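You operate a simulated robot arm through the tools that you are given. There is no shell and no other tool. Be economical: measure what you need, move in short steps, check, and stop when the job is done.

You run a simulated robot arm. Do the job below in one go: nothing can be reset, and whatever is moved stays where it is left.

TASK
Slide the red towel tray off the blue smear and set up the bag stand in it.
Fine: slide it towards the sink; white towel stacked on the teal one; stand upright in the tray, then the bag roll right down its peg. Set down upright: bag roll stand.

Only the result counts: the job must be done as asked and must still hold three seconds after the hand-in. Knocking over, shifting, dropping, spilling or breaking anything else fails it. Flat cloth is picked up by pressing the open fingertips on it (5 to 10 N) and closing them slowly along it; thin cloth reads only 2 to 8 mm in the jaws.

THE ROBOT
A 6-joint arm with a two-finger parallel gripper, fixed in place. Base frame: the origin is at the foot of the arm, x ahead of it, y to its left, z up; the work surface is at about z = 0.94. Readings come in m, rad, newtons and seconds.
With the tool pointing down near the work surface it reaches from about 0.22 to 0.66 m from the base axis. Its first joint turns from -1.152 to 1.152 rad. Payload 2.9 kg.
The TCP is the grasp point between the finger pads, 0.03 m short of the fingertips. In the tool frame z runs along the fingers and y along their closing line. Largest opening 0.11 m; finger width 0.02, thickness 0.01; the body of the gripper, 0.048 by 0.112 m, starts 0.055 m behind the TCP.
Orientation is that of the tool frame in the base frame, as a unit quaternion [x, y, z, w]. With the fingers straight down and closing along the base's y, the tool's x points along the base's -x, its y along +y and its z along -z.

THE INTERFACE
- The arm moves only by the tool drive_tool. Its argument "commands" is text: rows parted by semicolons, each of 7 numbers parted by spaces: the shift along the tool's x, y, z in units of 200 mm (1.0 is 200 mm), then the turn, a rotation vector about the tool's x, y, z in units of 90 degrees (1.0 is 90 degrees), then the opening in per cent of the stroke, from 0 (shut) to 100 (fully open). In form: x y z wx wy wz fingers; .... A call has 1 to 20 rows; each row is the pose to reach, as a shift and turn from the pose commanded when the call began, along the tool's axes at that moment. A call with a number of a shift or a turn outside -1 to 1 is refused whole. Rows are played at 5 a second. More than 0.05 m and 0.15 rad between two rows, or a gripper value outside its range, and nothing of the call is played. Where a pose cannot be reached the arm comes as near as it can. A force on the tool above 40 N (or 10 N above the force at the start of the call, whichever is more), or a blocked arm, ends the call early, and 0.2 s more pass. Each finger travels about 0.108 m/s and halts on what it meets, pressing with about 25 N; the grip force reading is that of the motor and also rises with nothing between the fingers. The clock runs only during rows and for 0.2 s after the last one: add rows that repeat a pose to give the fingers time. It gives the time, the measured TCP pose, the force on the tool (base axes), the opening and the grip force at its end, in the units of the frame above (readings bear some noise), with the torque about the TCP (base axes, N m) and any sound that the robot's microphone picked up.
- Cameras (640 x 400 px; columns grow to the right, rows downward): "scene" is fixed at [0.0862, 0.4262, 1.3865]; the picture's right is [-0.75, -0.66, 0.00], its down [-0.34, 0.39, -0.86] and it looks along [0.57, -0.65, -0.51] (base axes); focal length 214 px, centre (320, 200). "wrist" rides on the gripper at [0.072, 0.017, -0.103] in the tool frame; the picture's right is [-0.23, 0.97, 0.00], its down [-0.76, -0.18, -0.62] and it looks along [-0.61, -0.14, 0.78] (tool axes); focal length 222 px, centre (320, 200). There is no depth. A picture from a camera that has moved, and an enlarged one, comes with that camera's place and axes in the base frame and with its lens. The place of the scene camera against the robot may be out by one fixed shift of up to 0.012 m in any direction.
- capture(camera): a new picture of that camera. No time passes.
- close_up(camera, box): a new picture of the part [left, top, right, bottom] of that camera's present view, enlarged. No time passes.
- close_job(): hands the job in; it is judged then, once.

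Go step by step. Nothing tells you positions but the pictures and the camera data: compare them with the known pose of the tool, close in by small moves and look again before you grip or let go. The budget is 120 turns and 68 pictures, counting those below and the enlarged ones. Unless the task says otherwise, let go and move clear before handing in, and close with one line.

The tools are called as a command line: name --argument value ..., lists and objects as JSON in quotes. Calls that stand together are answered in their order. drive_tool: Moves the arm, as the interface text tells. Its arguments: {"type":"object","properties":{"commands":{"type":"string"}},"required":["commands"]} The other tools are called the same way: capture (camera) takes a picture; close_up (camera, box) takes an enlarged picture of a part of a camera's view; close_job () hands the job in.

At the start:

```text
clock: 0.0
tool_pos: [0.3152, 0.2081, 1.3208]
orientation: [0.0, 1.0, 0.001, 0.001]
ft_force: [0.4, -0.4, 0.4]
wrist_torque: [-0.04, -0.04, 0.02]
grip_width: 0.1102
finger_force: 0.1
```

scene: 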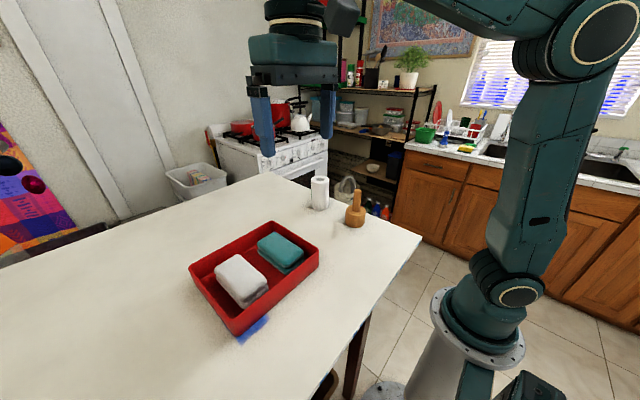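
wrist: 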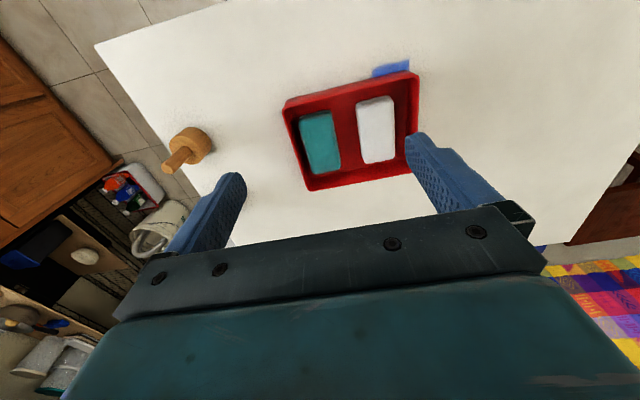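

I see the red tray at about x 0.36–0.54, y 0.11–0.37. The stand is near (0.39,-0.11), the roll is near (0.55,-0.10), and the sink lies towards -y. I'll look closer before moving.

close_up --camera "scene" --box '[170, 160, 390, 350]'

close_up --camera "wrist" --box '[140, 40, 460, 240]'

```text
2.11 times, centred on (280, 255) of scene
camera zoom: at [0.0862, 0.4262, 1.3865], right [-0.75, -0.66, 0.0], down [-0.34, 0.39, -0.86], along [0.57, -0.65, -0.51], focal length 452 px, centre (404, 84)
```

zoom: 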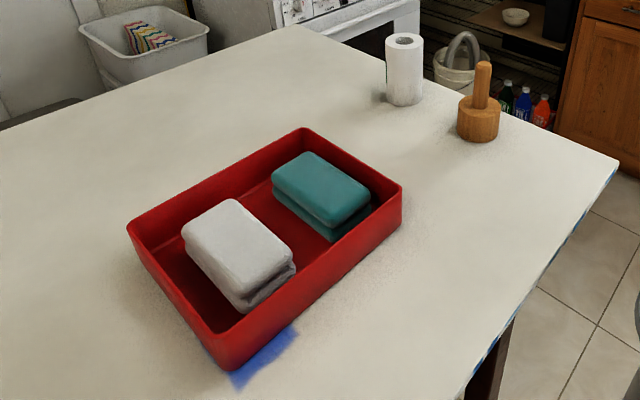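

```text
2.00 times, centred on (300, 140) of wrist
camera zoom: at [0.2419, 0.2248, 1.4256], right [0.23, 0.97, 0.0], down [0.76, -0.18, 0.62], along [0.61, -0.14, -0.78], focal length 444 px, centre (360, 320)
```

zoom: 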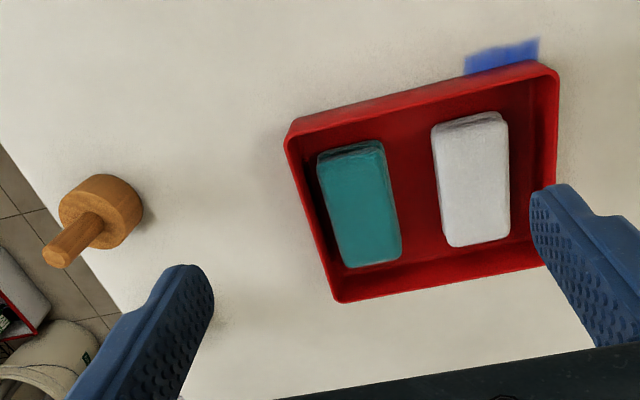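

The tray spans about x 0.352–0.556, y 0.127–0.38, and the smear is under its +y/near corner. I'll hover over the +y wall, so that I can hold the rim and drag the tray towards -y.

drive_tool --commands "-0.1 0.12 0.13 0 0 0 60; -0.2 0.24 0.26 0 0 0 60; -0.3 0.36 0.39 0 0 0 60; -0.4 0.48 0.51 0 0 0 60; -0.5 0.6 0.64 0 0 0 60; -0.6 0.72 0.77 0 0 0 60; -0.695 0.84 0.9 0 0 0 60; -0.695 0.84 0.9 0 0 0 60"

capture --camera "wrist"

capture --camera "scene"

```text
clock: 1.8
tool_pos: [0.4553, 0.3759, 1.1456]
orientation: [0.0, 1.0, 0.001, 0.001]
ft_force: [0.4, 0.2, 0.5]
wrist_torque: [0.03, 0.04, 0.0]
grip_width: 0.0663
finger_force: 0.1
```

```text
63 pictures are left
camera wrist: at [0.3816, 0.3934, 1.2501], right [0.23, 0.97, 0.0], down [0.76, -0.18, 0.62], along [0.61, -0.14, -0.78], focal length 222 px, centre (320, 200)
```

wrist: 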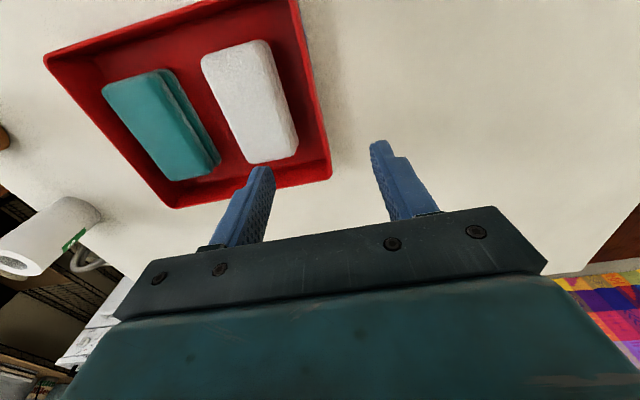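

```text
62 pictures are left
```

scene: 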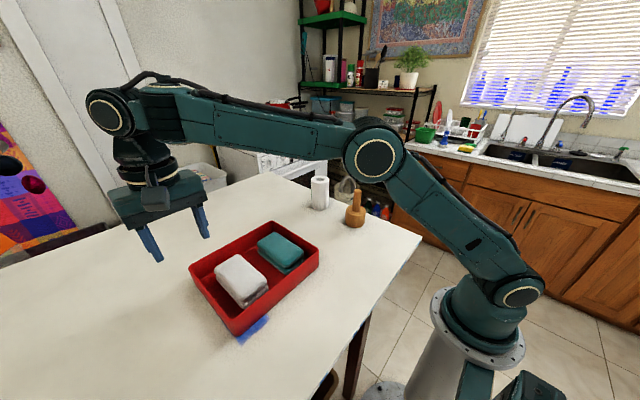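

The towel sits close to the wall, so pinching the rim is tight. I'll turn the gripper a quarter turn and push the tray from outside with both opened fingers, which gives two contact points.

drive_tool --commands "0 0.03 0 0 0 0.09 100; 0 0.06 0 0 0 0.18 100; 0 0.09 0 0 0 0.27 100; 0 0.12 0 0 0 0.36 100; 0 0.15 0 0 0 0.45 100; 0 0.18 0 0 0 0.54 100; 0 0.21 0 0 0 0.63 100; 0 0.24 0 0 0 0.72 100; 0 0.26 0 0 0 0.81 100; 0 0.26 0 0 0 0.9 100; 0 0.26 0 0 0 0.99 100; 0 0.26 0 0 0 1 100; 0 0.26 0 0 0 1 100"

capture --camera "wrist"

```text
clock: 4.6
tool_pos: [0.4535, 0.4269, 1.1416]
orientation: [0.708, 0.706, 0.001, 0.0]
ft_force: [-0.6, 1.0, 0.3]
wrist_torque: [-0.02, 0.02, -0.01]
grip_width: 0.1102
finger_force: 0.0
out of reach, approached as far as the arm can: row 9, 10
```

```text
61 pictures are left
camera wrist: at [0.4698, 0.4989, 1.2454], right [0.97, -0.23, 0.0], down [-0.18, -0.76, 0.62], along [-0.14, -0.61, -0.78], focal length 222 px, centre (320, 200)
```

wrist: 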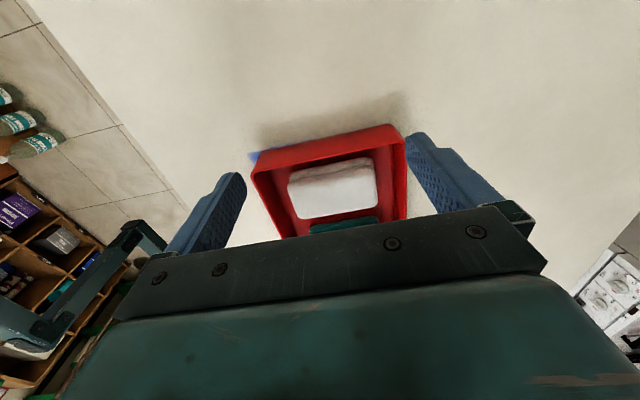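

The gripper is turned and clear of the tray's +y wall (y≈0.375). I'll lower the fingertips close to the table outside the wall.

drive_tool --commands "0 0 0.2 0 0 0 100; 0 0 0.4 0 0 0 100; 0 0 0.6 0 0 0 100; 0 0 0.7 0 0 0 100; 0 0 0.8 0 0 0 100; 0 0 0.8 0 0 0 100"

capture --camera "scene"

```text
clock: 6.0
tool_pos: [0.4563, 0.4265, 0.9824]
orientation: [0.707, 0.707, 0.002, 0.0]
ft_force: [-0.2, -0.4, -0.2]
wrist_torque: [0.02, 0.01, 0.0]
grip_width: 0.1101
finger_force: 0.0
```

```text
60 pictures are left
```

scene: 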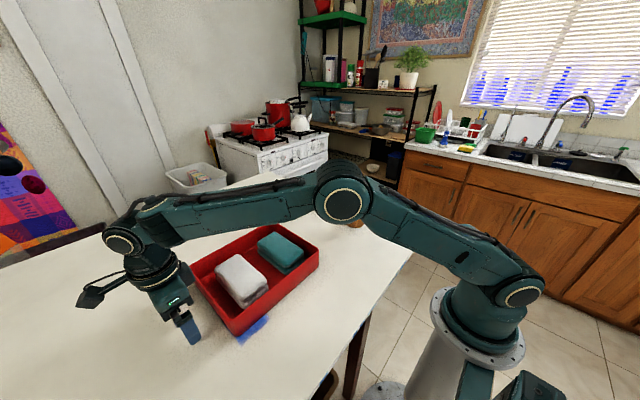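

Both fingers are beside the wall. I'll push the tray towards -y slowly.

drive_tool --commands "-0.08 0 0 0 0 0 100; -0.15 0 0 0 0 0 100; -0.2 0 0 0 0 0 100; -0.25 0 0 0 0 0 100; -0.3 0 0 0 0 0 100; -0.35 0 0 0 0 0 100; -0.4 0 0 0 0 0 100; -0.45 0 0 0 0 0 100; -0.5 0 0 0 0 0 100; -0.55 0 0 0 0 0 100; -0.6 0 0 0 0 0 100; -0.65 0 0 0 0 0 100; -0.7 0 0 0 0 0 100; -0.74 0 0 0 0 0 100; -0.77 0 0 0 0 0 100; -0.79 0 0 0 0 0 100; -0.79 0 0 0 0 0 100"

capture --camera "scene"

```text
clock: 9.6
tool_pos: [0.4538, 0.27, 0.9812]
orientation: [0.708, 0.706, 0.002, 0.0]
ft_force: [-0.3, 2.4, 0.8]
wrist_torque: [-0.04, 0.06, -0.06]
grip_width: 0.1099
finger_force: 0.1
```

```text
59 pictures are left
```

scene: 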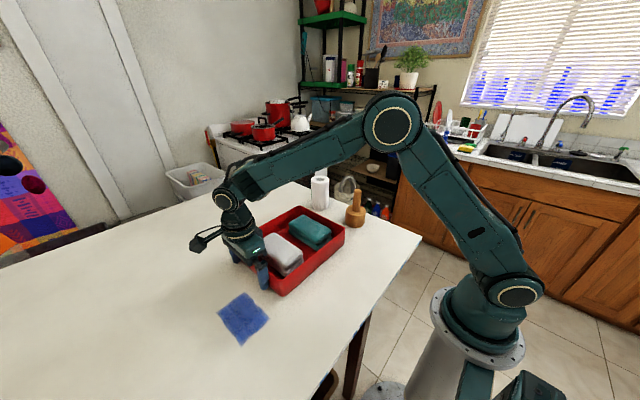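

The smear is fully exposed and the tray has moved about 0.115 m towards the sink. I'll back off, rise, turn the gripper back and look at the towels.

drive_tool --commands "0.1 0 0 0 0 0 100; 0.1 0 -0.2 0 0 0 100; 0.1 0 -0.4 0 0 0 100; 0.1 0 -0.6 0 0 0 100; 0.1 0 -0.8 0 0 0 100; 0.1 0 -1 0 0 0 100; 0.1 0 -1 0 0 0 100"

drive_tool --commands "-0.05 -0.03 0 0 0 -0.09 100; -0.1 -0.06 0 0 0 -0.18 100; -0.15 -0.09 0 0 0 -0.27 100; -0.2 -0.12 0 0 0 -0.36 100; -0.25 -0.15 0 0 0 -0.45 100; -0.3 -0.18 0 0 0 -0.54 100; -0.35 -0.21 0 0 0 -0.63 100; -0.4 -0.24 0 0 0 -0.72 100; -0.45 -0.25 0 0 0 -0.81 100; -0.5 -0.25 0 0 0 -0.9 100; -0.5 -0.25 0 0 0 -0.99 100; -0.5 -0.25 0 0 0 -1 100; -0.5 -0.25 0 0 0 -1 100"

capture --camera "wrist"

capture --camera "scene"

```text
clock: 11.2
tool_pos: [0.4515, 0.2914, 1.1827]
orientation: [0.707, 0.707, 0.002, 0.0]
ft_force: [-0.1, -0.5, 0.6]
wrist_torque: [-0.04, 0.01, -0.02]
grip_width: 0.1101
finger_force: 0.1
```

```text
clock: 14.0
tool_pos: [0.4038, 0.1903, 1.1808]
orientation: [-0.001, 1.0, 0.001, 0.002]
ft_force: [0.7, -0.7, 0.1]
wrist_torque: [0.0, 0.01, 0.01]
grip_width: 0.1101
finger_force: 0.1
```

```text
58 pictures are left
camera wrist: at [0.3314, 0.2068, 1.2848], right [0.23, 0.97, 0.0], down [0.76, -0.18, 0.62], along [0.61, -0.14, -0.78], focal length 222 px, centre (320, 200)
```

wrist: 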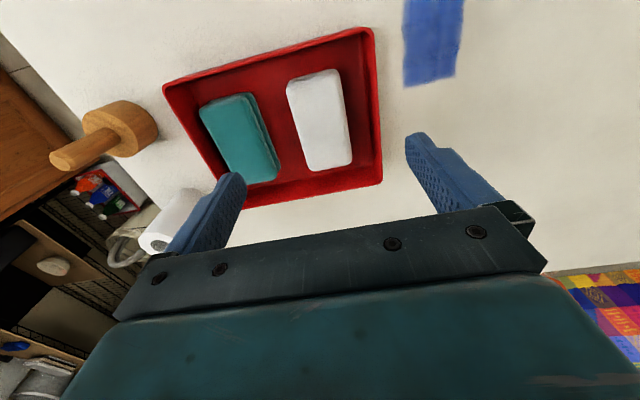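

```text
57 pictures are left
```

scene: 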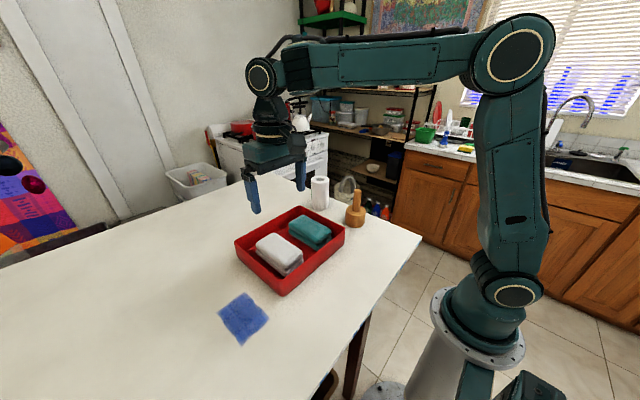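

The smear is clear with about 5 cm gap. The white towel centre is about (0.443,0.184) and the teal about (0.44,0.067). I'll go down over the white towel with fingers either side and check before closing.

drive_tool --commands "-0.1 -0.015 0.15 0 0 0 84; -0.195 -0.03 0.35 0 0 0 84; -0.195 -0.03 0.5 0 0 0 84; -0.195 -0.03 0.6 0 0 0 84; -0.195 -0.03 0.6 0 0 0 84"

capture --camera "wrist"

close_up --camera "scene" --box '[200, 130, 400, 320]'

```text
clock: 15.2
tool_pos: [0.4413, 0.1858, 1.0586]
orientation: [0.0, 1.0, 0.001, 0.001]
ft_force: [-0.7, 0.3, 0.4]
wrist_torque: [0.01, -0.03, 0.01]
grip_width: 0.0923
finger_force: 0.1
```

```text
56 pictures are left
camera wrist: at [0.369, 0.2022, 1.1627], right [0.23, 0.97, 0.0], down [0.76, -0.18, 0.62], along [0.61, -0.14, -0.78], focal length 222 px, centre (320, 200)
```

wrist: 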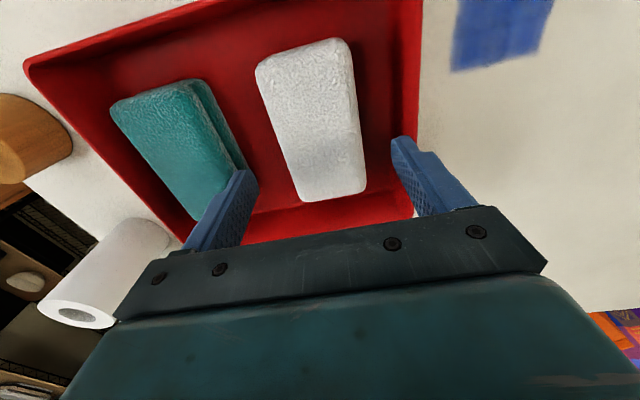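

```text
2.11 times, centred on (300, 225) of scene
camera zoom: at [0.0862, 0.4262, 1.3865], right [-0.75, -0.66, 0.0], down [-0.34, 0.39, -0.86], along [0.57, -0.65, -0.51], focal length 452 px, centre (362, 147)
```

zoom: 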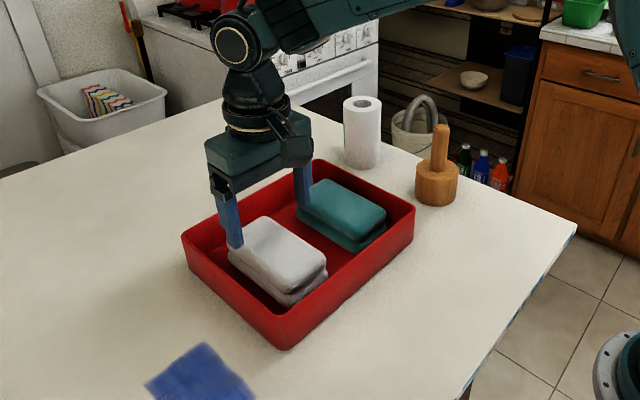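

The fingers straddle the white towel well (centre y≈0.186). I'll lower and close.

drive_tool --commands "0 0 0.15 0 0 0 84; 0 0 0.25 0 0 0 84; 0 0 0.32 0 0 0 84; 0 0 0.36 0 0 0 84; 0 0 0.36 0 0 0 84"

capture --camera "wrist"

```text
clock: 16.4
tool_pos: [0.4406, 0.1853, 0.9883]
orientation: [-0.001, 1.0, 0.001, 0.002]
ft_force: [0.3, -1.0, 0.1]
wrist_torque: [-0.03, 0.01, 0.01]
grip_width: 0.0921
finger_force: 0.1
```

```text
54 pictures are left
camera wrist: at [0.368, 0.2026, 1.0926], right [0.23, 0.97, 0.0], down [0.76, -0.18, 0.62], along [0.61, -0.14, -0.78], focal length 222 px, centre (320, 200)
```

wrist: 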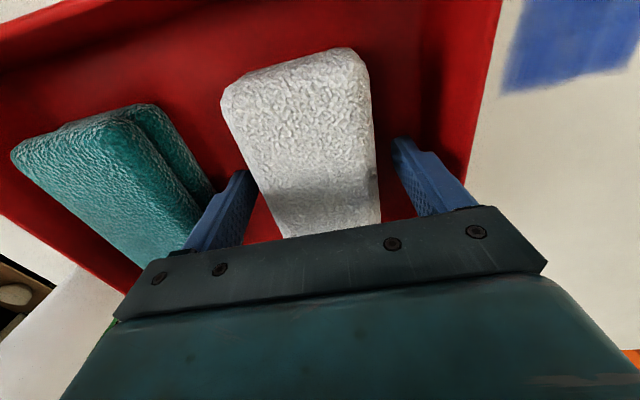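

I'll go 7 mm lower so that all layers are held, then close slowly.

drive_tool --commands "0 0 0.02 0 0 0 84; 0 0 0.035 0 0 0 80; 0 0 0.035 0 0 0 72; 0 0 0.035 0 0 0 65; 0 0 0.035 0 0 0 58; 0 0 0.035 0 0 0 52; 0 0 0.035 0 0 0 46; 0 0 0.035 0 0 0 46"

capture --camera "wrist"

```text
clock: 18.2
tool_pos: [0.4413, 0.1852, 0.9824]
orientation: [0.0, 1.0, 0.001, 0.001]
ft_force: [0.2, 0.0, -0.1]
wrist_torque: [-0.03, 0.02, 0.0]
grip_width: 0.0714
finger_force: 25.0
```

```text
53 pictures are left
camera wrist: at [0.3692, 0.2023, 1.0864], right [0.23, 0.97, 0.0], down [0.76, -0.18, 0.62], along [0.61, -0.14, -0.78], focal length 222 px, centre (320, 200)
```

wrist: 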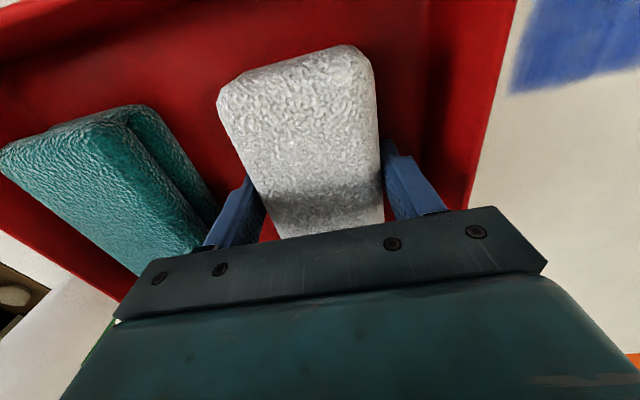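

The grip holds at 71 mm. I'll lift 9 cm.

drive_tool --commands "0 0 -0.08 0 0 0 40; 0 0 -0.2 0 0 0 40; 0 0 -0.35 0 0 0 40; 0 0 -0.45 0 0 0 40; 0 0 -0.45 0 0 0 40"

capture --camera "wrist"

close_up --camera "scene" --box '[200, 130, 400, 320]'

```text
clock: 19.4
tool_pos: [0.4412, 0.1845, 1.0726]
orientation: [0.0, 1.0, 0.002, 0.001]
ft_force: [0.0, -0.4, 0.3]
wrist_torque: [-0.04, 0.0, 0.01]
grip_width: 0.0443
finger_force: 0.0
```

```text
52 pictures are left
camera wrist: at [0.3689, 0.201, 1.1752], right [0.23, 0.97, 0.0], down [0.76, -0.18, 0.62], along [0.61, -0.14, -0.78], focal length 222 px, centre (320, 200)
```

wrist: 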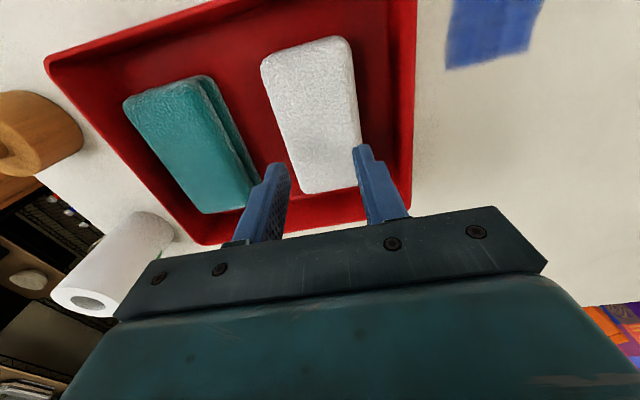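

```text
2.11 times, centred on (300, 225) of scene
camera zoom: at [0.0862, 0.4262, 1.3865], right [-0.75, -0.66, 0.0], down [-0.34, 0.39, -0.86], along [0.57, -0.65, -0.51], focal length 452 px, centre (362, 147)
```

zoom: 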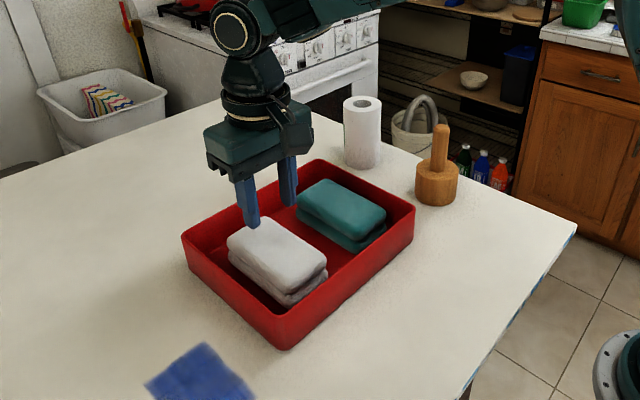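

The towel slipped out and is still in place. I'll use the pressing method instead: fingertips about 50 mm apart on top of the towel, feeling for contact.

drive_tool --commands "0 0.002 0.1 0 0 0 45; 0 0.002 0.18 0 0 0 45; 0 0.002 0.18 0 0 0 45"

drive_tool --commands "0 0 0.02 0 0 0 45; 0 0 0.04 0 0 0 45; 0 0 0.04 0 0 0 45"

drive_tool --commands "0 0 0.015 0 0 0 45; 0 0 0.03 0 0 0 45; 0 0 0.03 0 0 0 45"

close_up --camera "scene" --box '[230, 160, 350, 300]'

```text
clock: 20.2
tool_pos: [0.4413, 0.1851, 1.0355]
orientation: [0.001, 1.0, 0.001, 0.001]
ft_force: [1.2, 1.0, 0.4]
wrist_torque: [0.0, 0.02, -0.03]
grip_width: 0.0493
finger_force: 0.1
```

```text
clock: 21.0
tool_pos: [0.4422, 0.1856, 1.0288]
orientation: [0.0, 1.0, 0.001, 0.001]
ft_force: [0.0, 0.1, -0.3]
wrist_torque: [0.02, 0.03, 0.0]
grip_width: 0.0495
finger_force: 0.1
```

```text
clock: 21.8
tool_pos: [0.4426, 0.1839, 1.022]
orientation: [-0.001, 1.0, 0.001, 0.0]
ft_force: [0.3, -0.5, 1.2]
wrist_torque: [-0.02, -0.02, 0.05]
grip_width: 0.0498
finger_force: 0.6
```

```text
2.86 times, centred on (290, 230) of scene
camera zoom: at [0.0862, 0.4262, 1.3865], right [-0.75, -0.66, 0.0], down [-0.34, 0.39, -0.86], along [0.57, -0.65, -0.51], focal length 613 px, centre (406, 114)
```

zoom: 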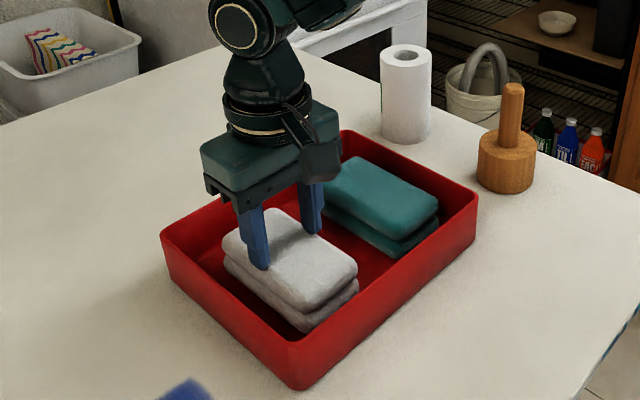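

Contact starts at a TCP height of about 1.022, so the towel top is near 0.992. I'll press a little more.

drive_tool --commands "0 0 0.015 0 0 0 45; 0 0 0.015 0 0 0 45"

```text
clock: 22.4
tool_pos: [0.4419, 0.1851, 1.0215]
orientation: [0.0, 1.0, 0.002, 0.002]
ft_force: [-12.0, -6.1, 37.2]
wrist_torque: [-0.56, 0.45, -0.03]
grip_width: 0.0499
finger_force: 1.0
```

It is stiff; I'll back off to about 8 N.

drive_tool --commands "0 0 -0.011 0 0 0 45; 0 0 -0.011 0 0 0 45"

```text
clock: 23.0
tool_pos: [0.4426, 0.1851, 1.0226]
orientation: [0.0, 1.0, 0.001, 0.002]
ft_force: [-3.5, -4.6, 21.4]
wrist_torque: [-0.41, 0.13, 0.0]
grip_width: 0.0502
finger_force: 0.4
```

drive_tool --commands "0 0 -0.008 0 0 0 45; 0 0 -0.008 0 0 0 45"

```text
clock: 23.6
tool_pos: [0.4429, 0.1848, 1.0223]
orientation: [-0.001, 1.0, 0.0, -0.001]
ft_force: [0.9, -0.1, 0.4]
wrist_torque: [-0.03, 0.01, 0.01]
grip_width: 0.0497
finger_force: 0.0
```

drive_tool --commands "0 0 0.0035 0 0 0 45; 0 0 0.0035 0 0 0 45"

```text
clock: 24.2
tool_pos: [0.4424, 0.1853, 1.0239]
orientation: [0.0, 1.0, 0.001, 0.001]
ft_force: [0.0, 0.1, -0.5]
wrist_torque: [0.02, -0.03, 0.03]
grip_width: 0.0498
finger_force: 0.0
```

drive_tool --commands "0 0 0.004 0 0 0 45; 0 0 0.004 0 0 0 45"

```text
clock: 24.8
tool_pos: [0.442, 0.1847, 1.0219]
orientation: [0.0, 1.0, 0.001, 0.001]
ft_force: [0.0, 0.3, 0.5]
wrist_torque: [0.0, -0.01, -0.02]
grip_width: 0.0496
finger_force: 0.1
```

drive_tool --commands "0 0 0.004 0 0 0 45; 0 0 0.004 0 0 0 45"

```text
clock: 25.4
tool_pos: [0.4422, 0.1834, 1.023]
orientation: [0.0, 1.0, 0.001, 0.001]
ft_force: [-2.8, -2.0, 9.6]
wrist_torque: [-0.21, 0.14, -0.03]
grip_width: 0.0497
finger_force: 0.3
```

Pressing with about 9 N; now I close slowly along the cloth.

drive_tool --commands "0 0 0 0 0 0 42; 0 0 0 0 0 0 39; 0 0 0 0 0 0 36; 0 0 0 0 0 0 33; 0 0 0 0 0 0 30; 0 0 0 0 0 0 27; 0 0 0 0 0 0 24; 0 0 0 0 0 0 21; 0 0 0 0 0 0 18; 0 0 0 0 0 0 15; 0 0 0 0 0 0 12; 0 0 0 0 0 0 9; 0 0 0 0 0 0 6; 0 0 0 0 0 0 3; 0 0 0 0 0 0 0; 0 0 0 0 0 0 0; 0 0 0 0 0 0 0"

capture --camera "wrist"

```text
clock: 29.0
tool_pos: [0.4421, 0.1845, 1.021]
orientation: [0.0, 1.0, 0.001, 0.001]
ft_force: [0.3, -2.1, 23.8]
wrist_torque: [-0.03, 0.0, -0.01]
grip_width: 0.0
finger_force: 25.3
```

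```text
49 pictures are left
camera wrist: at [0.3697, 0.2022, 1.126], right [0.23, 0.97, 0.0], down [0.76, -0.18, 0.63], along [0.61, -0.14, -0.78], focal length 222 px, centre (320, 200)
```

wrist: 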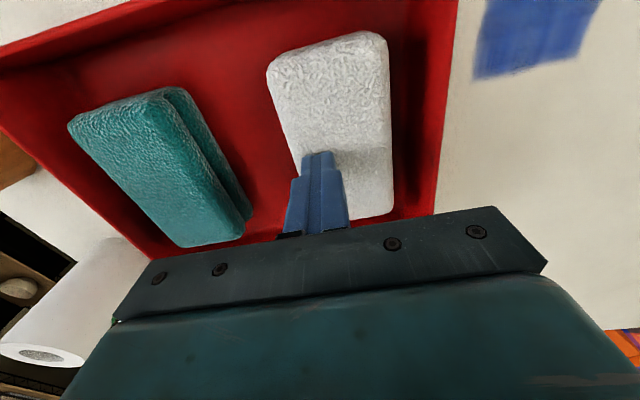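

The width reads 0, so the top can't be pinched. The towel acts as a firm block. I'll retry the side grip with a full close command, slightly deeper, and lift slowly.

drive_tool --commands "0 0 -0.1 0 0 0 0; 0 0 -0.1 0 0 0 40; 0 0 -0.1 0 0 0 84; 0 0 -0.1 0 0 0 84; 0 0 -0.1 0 0 0 84; 0 0 0 0 0 0 84; 0 0 0.1 0 0 0 84; 0 0 0.17 0 0 0 84; 0 0 0.21 0 0 0 84; 0 0 0.21 0 0 0 84; 0 0 0.21 0 0 0 74; 0 0 0.21 0 0 0 66; 0 0 0.21 0 0 0 58; 0 0 0.21 0 0 0 40; 0 0 0.21 0 0 0 20; 0 0 0.21 0 0 0 0; 0 0 0.21 0 0 0 0; 0 0 0.21 0 0 0 0"

drive_tool --commands "0 0 -0.01 0 0 0 0; 0 0 -0.03 0 0 0 0; 0 0 -0.05 0 0 0 0; 0 0 -0.07 0 0 0 0; 0 0 -0.07 0 0 0 0"

close_up --camera "scene" --box '[230, 160, 350, 300]'

```text
clock: 30.5
tool_pos: [0.4401, 0.185, 1.0211]
orientation: [-0.003, 1.0, 0.004, 0.008]
ft_force: [-0.2, -1.9, 8.8]
wrist_torque: [0.38, 0.13, 0.1]
grip_width: 0.0918
finger_force: 0.0
stopped in row 7: the force on the tool passed its limit at 65 N (the readings are from after the stop); the commanded pose is now the measured one
```

```text
clock: 31.7
tool_pos: [0.4414, 0.1846, 1.0336]
orientation: [-0.002, 1.0, 0.003, 0.005]
ft_force: [-0.5, 0.1, -0.3]
wrist_torque: [0.0, -0.01, -0.01]
grip_width: 0.0
finger_force: 25.2
```

```text
2.86 times, centred on (290, 230) of scene
camera zoom: at [0.0862, 0.4262, 1.3865], right [-0.75, -0.66, 0.0], down [-0.34, 0.39, -0.86], along [0.57, -0.65, -0.51], focal length 613 px, centre (406, 114)
```

zoom: 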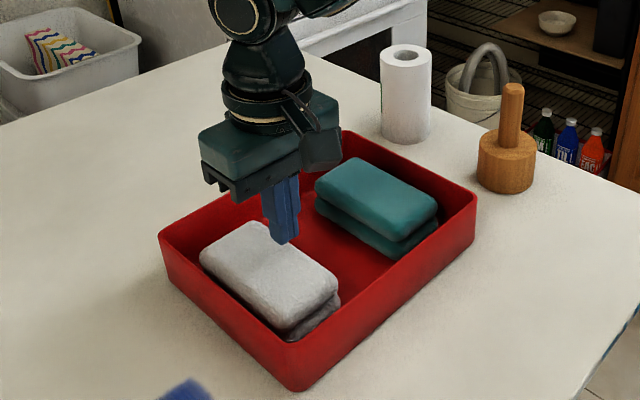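

A finger hit the towel because the towel had shifted slightly towards +y. I'll rise and relocate it.

drive_tool --commands "0 0 -0.12 0 0 0 0; 0 0 -0.24 0 0 0 0; 0 0 -0.36 0 0 0 80; 0 0 -0.48 0 0 0 84; 0 0 -0.48 0 0 0 84; 0 0 -0.48 0 0 0 84"

capture --camera "wrist"

```text
clock: 33.1
tool_pos: [0.4392, 0.1866, 1.1301]
orientation: [-0.002, 1.0, 0.004, 0.006]
ft_force: [-0.3, -0.5, 0.3]
wrist_torque: [0.03, 0.01, 0.03]
grip_width: 0.0924
finger_force: 0.1
```

```text
47 pictures are left
camera wrist: at [0.3661, 0.2021, 1.2332], right [0.22, 0.97, 0.01], down [0.76, -0.18, 0.63], along [0.62, -0.13, -0.78], focal length 222 px, centre (320, 200)
```

wrist: 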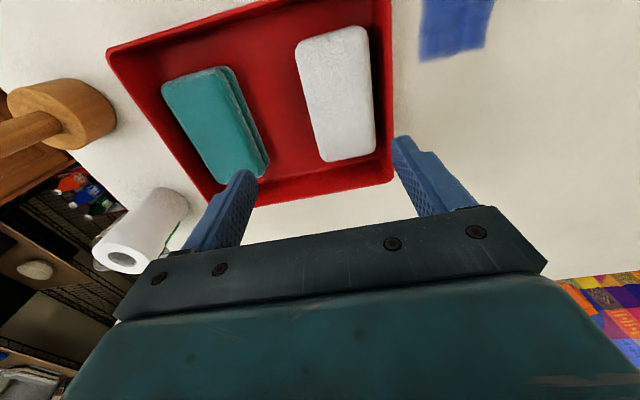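

The white towel is now at about y 0.182–0.243, too near the wall for a finger. I'll press lightly on its top with closed fingers and drag it back towards -y.

drive_tool --commands "0 0.06 0.1 0.004 0.0064 0 50; 0 0.12 0.25 0.004 0.0064 0 20; 0 0.12 0.4 0.004 0.0064 0 0; 0 0.12 0.5 0.004 0.0064 0 0; 0 0.12 0.52 0.004 0.0064 0 0; 0 0.12 0.52 0.004 0.0064 0 0"

drive_tool --commands "0 0 0.01 0 0 0 0; 0 0 0.02 0 0 0 0; 0 0 0.02 0 0 0 0"

```text
clock: 34.5
tool_pos: [0.4428, 0.2096, 1.0248]
orientation: [-0.003, 1.0, 0.002, 0.001]
ft_force: [-0.4, -0.2, -0.1]
wrist_torque: [0.01, 0.02, 0.0]
grip_width: 0.0001
finger_force: 25.5
```

```text
clock: 35.3
tool_pos: [0.4414, 0.2099, 1.0216]
orientation: [-0.003, 1.0, 0.001, 0.001]
ft_force: [-0.2, -2.2, 1.9]
wrist_torque: [-0.04, 0.03, 0.01]
grip_width: 0.0
finger_force: 25.1
```

drive_tool --commands "0 0 0.006 0 0 0 0; 0 0 0.006 0 0 0 0"

```text
clock: 35.9
tool_pos: [0.4429, 0.21, 1.0223]
orientation: [-0.003, 1.0, 0.001, 0.002]
ft_force: [-3.8, -1.0, 9.2]
wrist_torque: [-0.02, 0.15, -0.06]
grip_width: 0.0
finger_force: 24.7
```

drive_tool --commands "0 -0.02 0.002 0 0 0 0; 0 -0.05 0.003 0 0 0 0; 0 -0.08 0.003 0 0 0 0; 0 -0.11 0.003 0 0 0 0; 0 -0.14 0.003 0 0 0 0; 0 -0.17 0.003 0 0 0 0; 0 -0.19 0.003 0 0 0 0; 0 -0.19 0.003 0 0 0 0"

capture --camera "wrist"

```text
clock: 37.7
tool_pos: [0.4424, 0.1722, 1.0209]
orientation: [-0.002, 1.0, 0.002, 0.003]
ft_force: [-1.0, 11.0, 27.4]
wrist_torque: [0.31, 0.13, 0.06]
grip_width: 0.0
finger_force: 25.4
```

```text
46 pictures are left
camera wrist: at [0.3697, 0.1882, 1.1258], right [0.22, 0.98, 0.0], down [0.76, -0.18, 0.63], along [0.61, -0.14, -0.78], focal length 222 px, centre (320, 200)
```

wrist: 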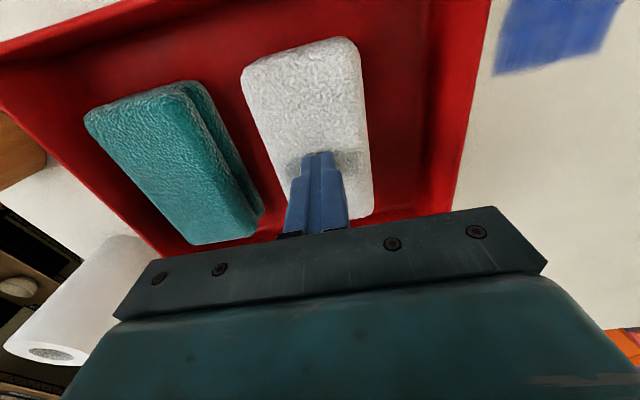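

The towel was dragged back to a centre of about y=0.174. I'll rise, open, centre on it and check before descending.

drive_tool --commands "0 0 -0.1 0 0 0 0; 0 0.005 -0.2 0 0 0 50; 0 0.005 -0.2 0 0 0 86; 0 0.005 -0.2 0 0 0 86; 0 0.005 -0.2 0 0 0 86"

capture --camera "wrist"

```text
clock: 38.9
tool_pos: [0.4437, 0.1732, 1.0617]
orientation: [-0.003, 1.0, 0.0, 0.001]
ft_force: [0.5, -0.6, -0.5]
wrist_torque: [-0.02, 0.01, 0.02]
grip_width: 0.0945
finger_force: 0.0
```

```text
45 pictures are left
camera wrist: at [0.3712, 0.1893, 1.1659], right [0.22, 0.97, 0.0], down [0.76, -0.17, 0.62], along [0.61, -0.14, -0.78], focal length 222 px, centre (320, 200)
```

wrist: 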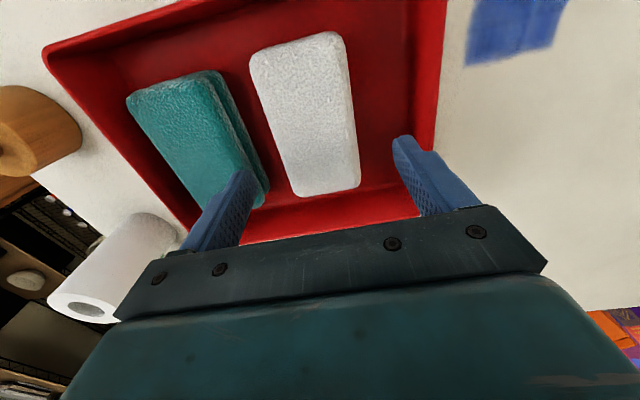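

The towel centre is about (0.439,0.169). I'll descend, grip with a full close, and then make a slow, short lift.

drive_tool --commands "0.02 -0.021 0.1 0 0 0 80; 0.02 -0.021 0.22 0 0 0 80; 0.02 -0.021 0.3 0 0 0 80; 0.02 -0.021 0.36 0 0 0 80; 0.02 -0.021 0.41 0 0 0 80; 0.02 -0.021 0.41 0 0 0 80"

drive_tool --commands "0 0 0 0 0 0 74; 0 0 0 0 0 0 68; 0 0 0 0 0 0 60; 0 0 0 0 0 0 40; 0 0 0 0 0 0 20; 0 0 0 0 0 0 0; 0 0 0 0 0 0 0; 0 0 0 0 0 0 0"

drive_tool --commands "0 0 -0.005 0 0 0 0; 0 0 -0.015 0 0 0 0; 0 0 -0.03 0 0 0 0; 0 0 -0.045 0 0 0 0; 0 0 -0.06 0 0 0 0; 0 0 -0.06 0 0 0 0"

```text
clock: 40.3
tool_pos: [0.4401, 0.1688, 0.9786]
orientation: [-0.003, 1.0, 0.001, 0.0]
ft_force: [0.4, -0.5, 0.5]
wrist_torque: [-0.04, -0.02, 0.0]
grip_width: 0.0881
finger_force: 0.1
```

```text
clock: 42.1
tool_pos: [0.4396, 0.1692, 0.9784]
orientation: [-0.003, 1.0, 0.001, 0.001]
ft_force: [0.5, -1.1, -0.4]
wrist_torque: [-0.02, 0.04, -0.03]
grip_width: 0.0715
finger_force: 24.8
```

```text
clock: 43.5
tool_pos: [0.4378, 0.1691, 0.9904]
orientation: [-0.003, 1.0, 0.0, 0.001]
ft_force: [-0.3, 0.0, 0.9]
wrist_torque: [-0.01, -0.02, 0.02]
grip_width: 0.0711
finger_force: 24.7
```

close_up --camera "scene" --box '[230, 180, 350, 300]'

capture --camera "wrist"

```text
3.33 times, centred on (290, 240) of scene
camera zoom: at [0.0862, 0.4262, 1.3865], right [-0.75, -0.66, 0.0], down [-0.34, 0.39, -0.86], along [0.57, -0.65, -0.51], focal length 715 px, centre (420, 67)
```

zoom: 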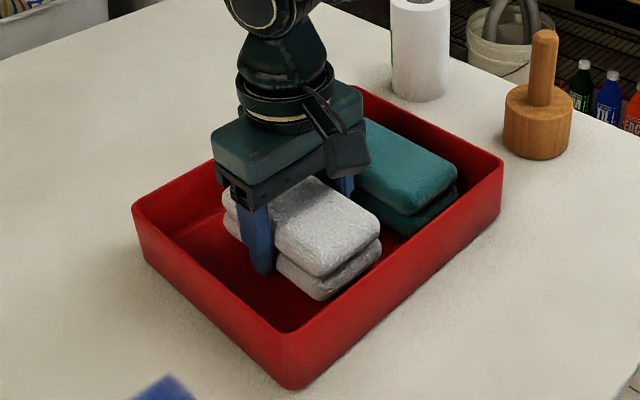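

```text
43 pictures are left
camera wrist: at [0.3657, 0.1854, 1.0949], right [0.22, 0.97, 0.0], down [0.76, -0.18, 0.62], along [0.61, -0.14, -0.78], focal length 222 px, centre (320, 200)
```

wrist: 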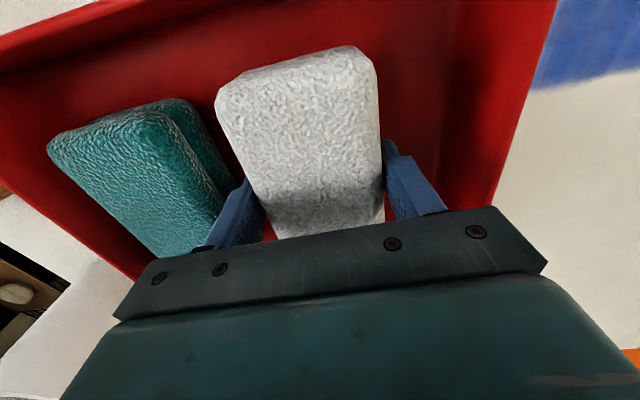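

The grip holds at 71 mm and the towel seems to rise with it. I'll continue slowly.

drive_tool --commands "0 0 -0.015 0 0 0 0; 0 0 -0.03 0 0 0 0; 0 0 -0.045 0 0 0 0; 0 0 -0.06 0 0 0 0; 0 0 -0.08 0 0 0 0; 0 0 -0.1 0 0 0 0; 0 0 -0.12 0 0 0 0; 0 0 -0.14 0 0 0 0; 0 0 -0.16 0 0 0 0; 0 0 -0.16 0 0 0 0"

close_up --camera "scene" --box '[230, 180, 350, 300]'

```text
clock: 45.7
tool_pos: [0.4377, 0.1672, 1.0235]
orientation: [-0.003, 1.0, 0.001, 0.0]
ft_force: [-0.6, 1.0, -0.6]
wrist_torque: [0.04, 0.02, -0.01]
grip_width: 0.0711
finger_force: 25.1
```

```text
3.33 times, centred on (290, 240) of scene
camera zoom: at [0.0862, 0.4262, 1.3865], right [-0.75, -0.66, 0.0], down [-0.34, 0.39, -0.86], along [0.57, -0.65, -0.51], focal length 715 px, centre (420, 67)
```

zoom: 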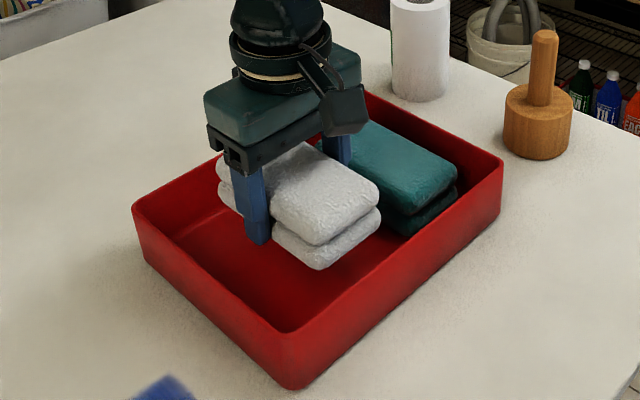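

The slow lift works. I'll raise to clear the teal towel, then carry it over at a gentle speed.

drive_tool --commands "0 0 -0.02 0 0 0 0; 0 0 -0.04 0 0 0 0; 0 0 -0.06 0 0 0 0; 0 0 -0.08 0 0 0 0; 0 0 -0.1 0 0 0 0; 0 0 -0.12 0 0 0 0; 0 0 -0.14 0 0 0 0; 0 0 -0.16 0 0 0 0; 0 0 -0.175 0 0 0 0; 0 -0.015 -0.18 0 0 0 0; 0 -0.035 -0.18 0 0 0 0; 0 -0.055 -0.18 0 0 0 0; 0 -0.075 -0.18 0 0 0 0; 0 -0.095 -0.18 0 0 0 0; 0 -0.115 -0.18 0 0 0 0; 0 -0.135 -0.18 0 0 0 0; 0 -0.15 -0.18 0 0 0 0; 0 -0.15 -0.18 0 0 0 0"

drive_tool --commands "0 -0.015 0 0 0 0 0; 0 -0.035 0 0 0 0 0; 0 -0.055 0 0 0 0 0; 0 -0.08 0 0 0 0 0; 0 -0.105 0 0 0 0 0; 0 -0.13 0 0 0 0 0; 0 -0.155 0 0 0 0 0; 0 -0.18 0 0 0 0 0; 0 -0.205 0 0 0 0 0; 0 -0.23 0 0 0 0 0; 0 -0.255 0 0 0 0 0; 0 -0.28 0 0 0 0 0; 0 -0.305 0 0 0 0 0; 0 -0.325 0 0 0 0 0; 0 -0.34 0 0 0 0 0; 0 -0.345 0 0 0 0 0; 0 -0.345 0 0 0 0 0"

capture --camera "wrist"

close_up --camera "scene" --box '[230, 160, 370, 300]'

```text
clock: 49.5
tool_pos: [0.4388, 0.1395, 1.0596]
orientation: [-0.002, 1.0, 0.001, 0.0]
ft_force: [1.2, -0.3, -0.8]
wrist_torque: [0.01, 0.03, 0.01]
grip_width: 0.0715
finger_force: 24.8
```

```text
clock: 53.1
tool_pos: [0.4393, 0.07, 1.0582]
orientation: [-0.002, 1.0, 0.0, 0.001]
ft_force: [0.1, -0.3, -0.7]
wrist_torque: [-0.02, 0.01, 0.0]
grip_width: 0.0713
finger_force: 25.3
```

```text
41 pictures are left
camera wrist: at [0.3654, 0.0865, 1.1618], right [0.22, 0.97, 0.0], down [0.76, -0.18, 0.62], along [0.61, -0.14, -0.78], focal length 222 px, centre (320, 200)
```

wrist: 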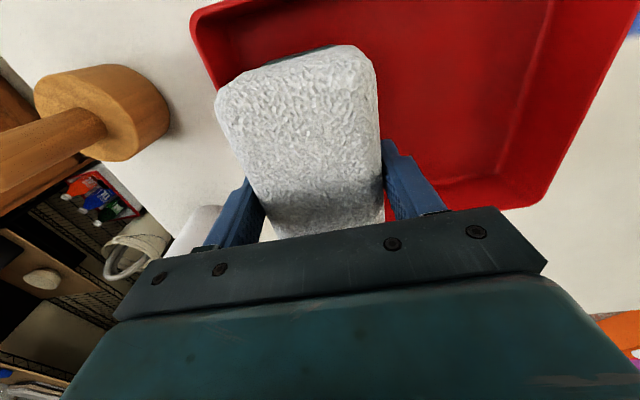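

```text
2.86 times, centred on (300, 230) of scene
camera zoom: at [0.0862, 0.4262, 1.3865], right [-0.75, -0.66, 0.0], down [-0.34, 0.39, -0.86], along [0.57, -0.65, -0.51], focal length 613 px, centre (377, 114)
```

zoom: 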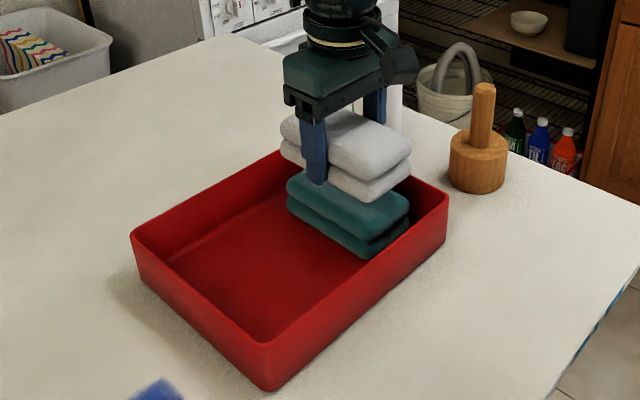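

The white towel is nicely above the teal one. I'll lower slowly to contact.

drive_tool --commands "0 -0.004 0.02 0 0 0 0; 0 -0.008 0.04 0 0 0 0; 0 -0.008 0.06 0 0 0 0; 0 -0.008 0.08 0 0 0 0; 0 -0.008 0.1 0 0 0 0; 0 -0.008 0.12 0 0 0 0; 0 -0.008 0.135 0 0 0 0; 0 -0.008 0.145 0 0 0 0; 0 -0.008 0.145 0 0 0 0"

drive_tool --commands "0 0 0.006 0 0 0 0; 0 0 0.01 0 0 0 0; 0 0 0.01 0 0 0 0"

close_up --camera "scene" --box '[230, 160, 370, 300]'

```text
clock: 55.1
tool_pos: [0.438, 0.0684, 1.0279]
orientation: [-0.002, 1.0, 0.0, 0.0]
ft_force: [0.3, 0.7, -2.2]
wrist_torque: [-0.02, -0.01, -0.03]
grip_width: 0.0713
finger_force: 25.0
```

```text
clock: 55.9
tool_pos: [0.4381, 0.0691, 1.0269]
orientation: [-0.002, 1.0, 0.0, 0.001]
ft_force: [-1.8, 0.1, 2.2]
wrist_torque: [-0.1, 0.03, -0.03]
grip_width: 0.0711
finger_force: 25.4
```

```text
2.86 times, centred on (300, 230) of scene
camera zoom: at [0.0862, 0.4262, 1.3865], right [-0.75, -0.66, 0.0], down [-0.34, 0.39, -0.86], along [0.57, -0.65, -0.51], focal length 613 px, centre (377, 114)
```

zoom: 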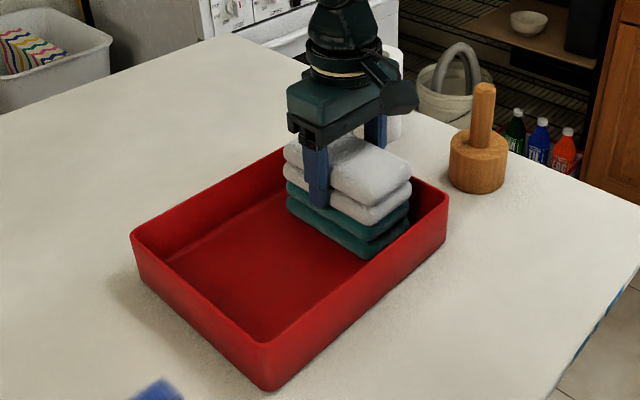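

Contact made and alignment is good. I'll open slightly and rise.

drive_tool --commands "0 0 0 0 0 0 66; 0 0 0 0 0 0 70; 0 0 0 0 0 0 74; 0 0 0 0 0 0 78; 0 0 0 0 0 0 78; 0 0 -0.04 0 0 0 78; 0 0 -0.1 0 0 0 78; 0 0 -0.2 0 0 0 78; 0 0 -0.4 0 0 0 78; 0 0 -0.6 0 0 0 78; 0 0 -0.8 0 0 0 78; 0 0 -0.8 0 0 0 78"

capture --camera "wrist"

close_up --camera "scene" --box '[240, 150, 400, 300]'

```text
clock: 58.5
tool_pos: [0.441, 0.0665, 1.1881]
orientation: [-0.003, 1.0, 0.001, 0.0]
ft_force: [0.1, 1.0, 0.4]
wrist_torque: [0.01, 0.01, 0.0]
grip_width: 0.086
finger_force: 0.0
```

```text
38 pictures are left
camera wrist: at [0.3686, 0.0825, 1.2921], right [0.22, 0.97, 0.0], down [0.76, -0.18, 0.62], along [0.61, -0.14, -0.78], focal length 222 px, centre (320, 200)
```

wrist: 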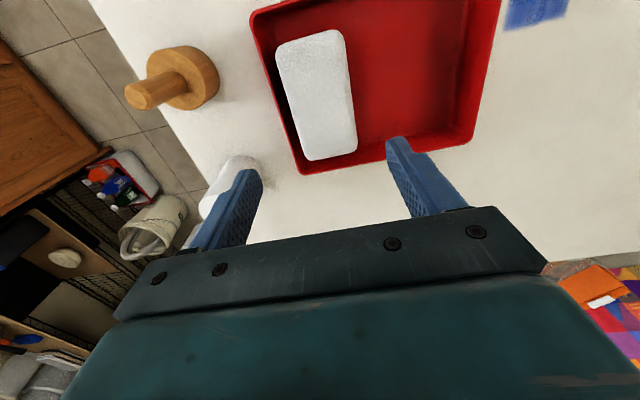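

```text
2.67 times, centred on (320, 225) of scene
camera zoom: at [0.0862, 0.4262, 1.3865], right [-0.75, -0.66, 0.0], down [-0.34, 0.39, -0.86], along [0.57, -0.65, -0.51], focal length 572 px, centre (320, 133)
```

zoom: 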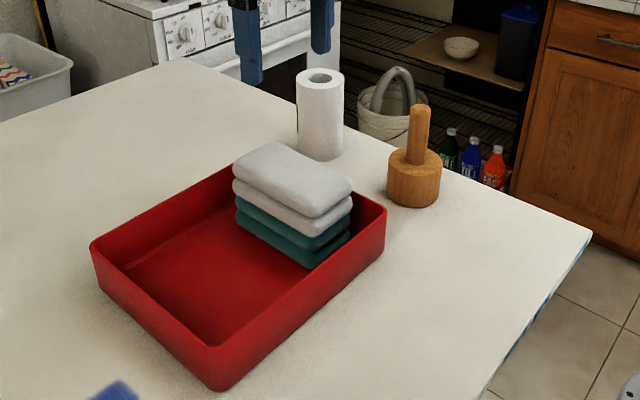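

The stack is good. The stand is near (0.386,-0.102), with its peg top at about z 1.064 and base top at about 0.99. I'll hover over it and check.

drive_tool --commands "0.055 -0.17 0.04 0 0 0 70; 0.11 -0.34 0.08 0 0 0 60; 0.165 -0.51 0.12 0 0 0 60; 0.22 -0.68 0.16 0 0 0 60; 0.275 -0.84 0.2 0 0 0 60; 0.275 -0.84 0.2 0 0 0 60; 0.275 -0.84 0.2 0 0 0 60"

capture --camera "wrist"

close_up --camera "scene" --box '[290, 100, 430, 260]'

```text
clock: 60.1
tool_pos: [0.388, -0.1013, 1.1472]
orientation: [-0.003, 1.0, 0.001, 0.001]
ft_force: [-0.4, -0.4, -0.2]
wrist_torque: [0.03, -0.03, 0.0]
grip_width: 0.0659
finger_force: 0.0
```

```text
36 pictures are left
camera wrist: at [0.3153, -0.085, 1.2511], right [0.22, 0.97, 0.0], down [0.76, -0.17, 0.62], along [0.61, -0.14, -0.78], focal length 222 px, centre (320, 200)
```

wrist: 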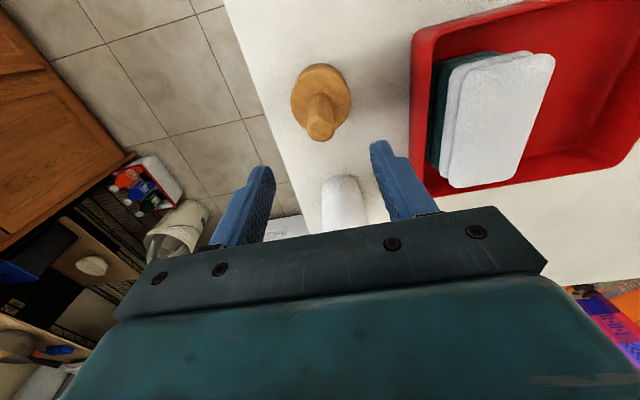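

```text
2.50 times, centred on (360, 180) of scene
camera zoom: at [0.0862, 0.4262, 1.3865], right [-0.75, -0.66, 0.0], down [-0.34, 0.39, -0.86], along [0.57, -0.65, -0.51], focal length 536 px, centre (220, 250)
```

zoom: 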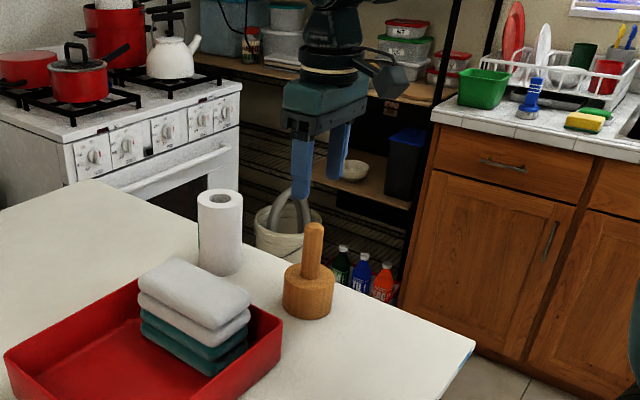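

The peg is centred between the fingers at about (0.385,-0.101). I'll descend and grip the peg.

drive_tool --commands "0.007 0 0.15 0 0 0 60; 0.015 0 0.3 0 0 0 60; 0.015 0 0.42 0 0 0 60; 0.015 0 0.5 0 0 0 60; 0.015 0 0.56 0 0 0 60; 0.015 0 0.56 0 0 0 60"

capture --camera "wrist"

close_up --camera "scene" --box '[290, 120, 430, 260]'

```text
clock: 61.5
tool_pos: [0.382, -0.101, 1.038]
orientation: [-0.002, 1.0, 0.0, 0.001]
ft_force: [0.8, -0.6, 0.0]
wrist_torque: [0.02, -0.01, -0.04]
grip_width: 0.0657
finger_force: 0.1
```

```text
34 pictures are left
camera wrist: at [0.3102, -0.0842, 1.1411], right [0.22, 0.97, 0.0], down [0.76, -0.18, 0.62], along [0.61, -0.14, -0.78], focal length 222 px, centre (320, 200)
```

wrist: 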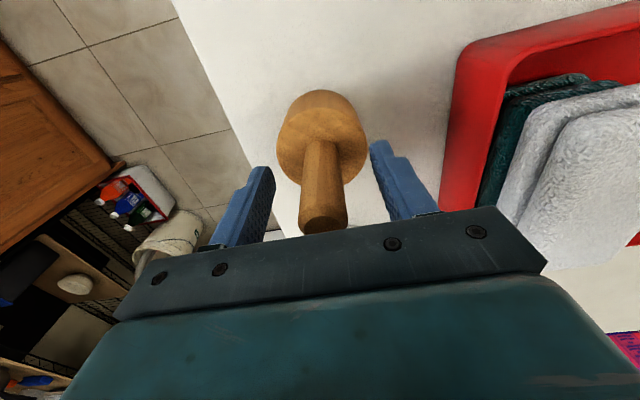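

```text
2.86 times, centred on (360, 190) of scene
camera zoom: at [0.0862, 0.4262, 1.3865], right [-0.75, -0.66, 0.0], down [-0.34, 0.39, -0.86], along [0.57, -0.65, -0.51], focal length 613 px, centre (206, 229)
```

zoom: 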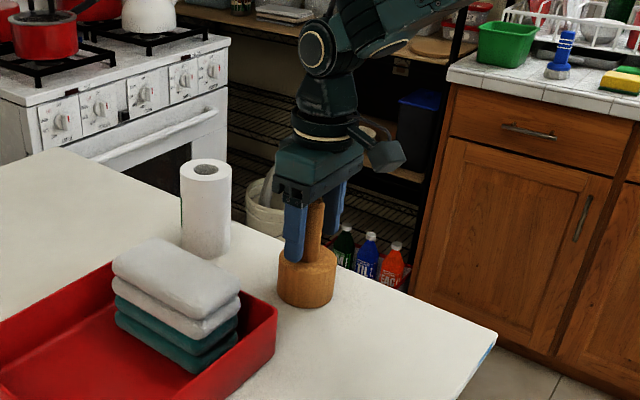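

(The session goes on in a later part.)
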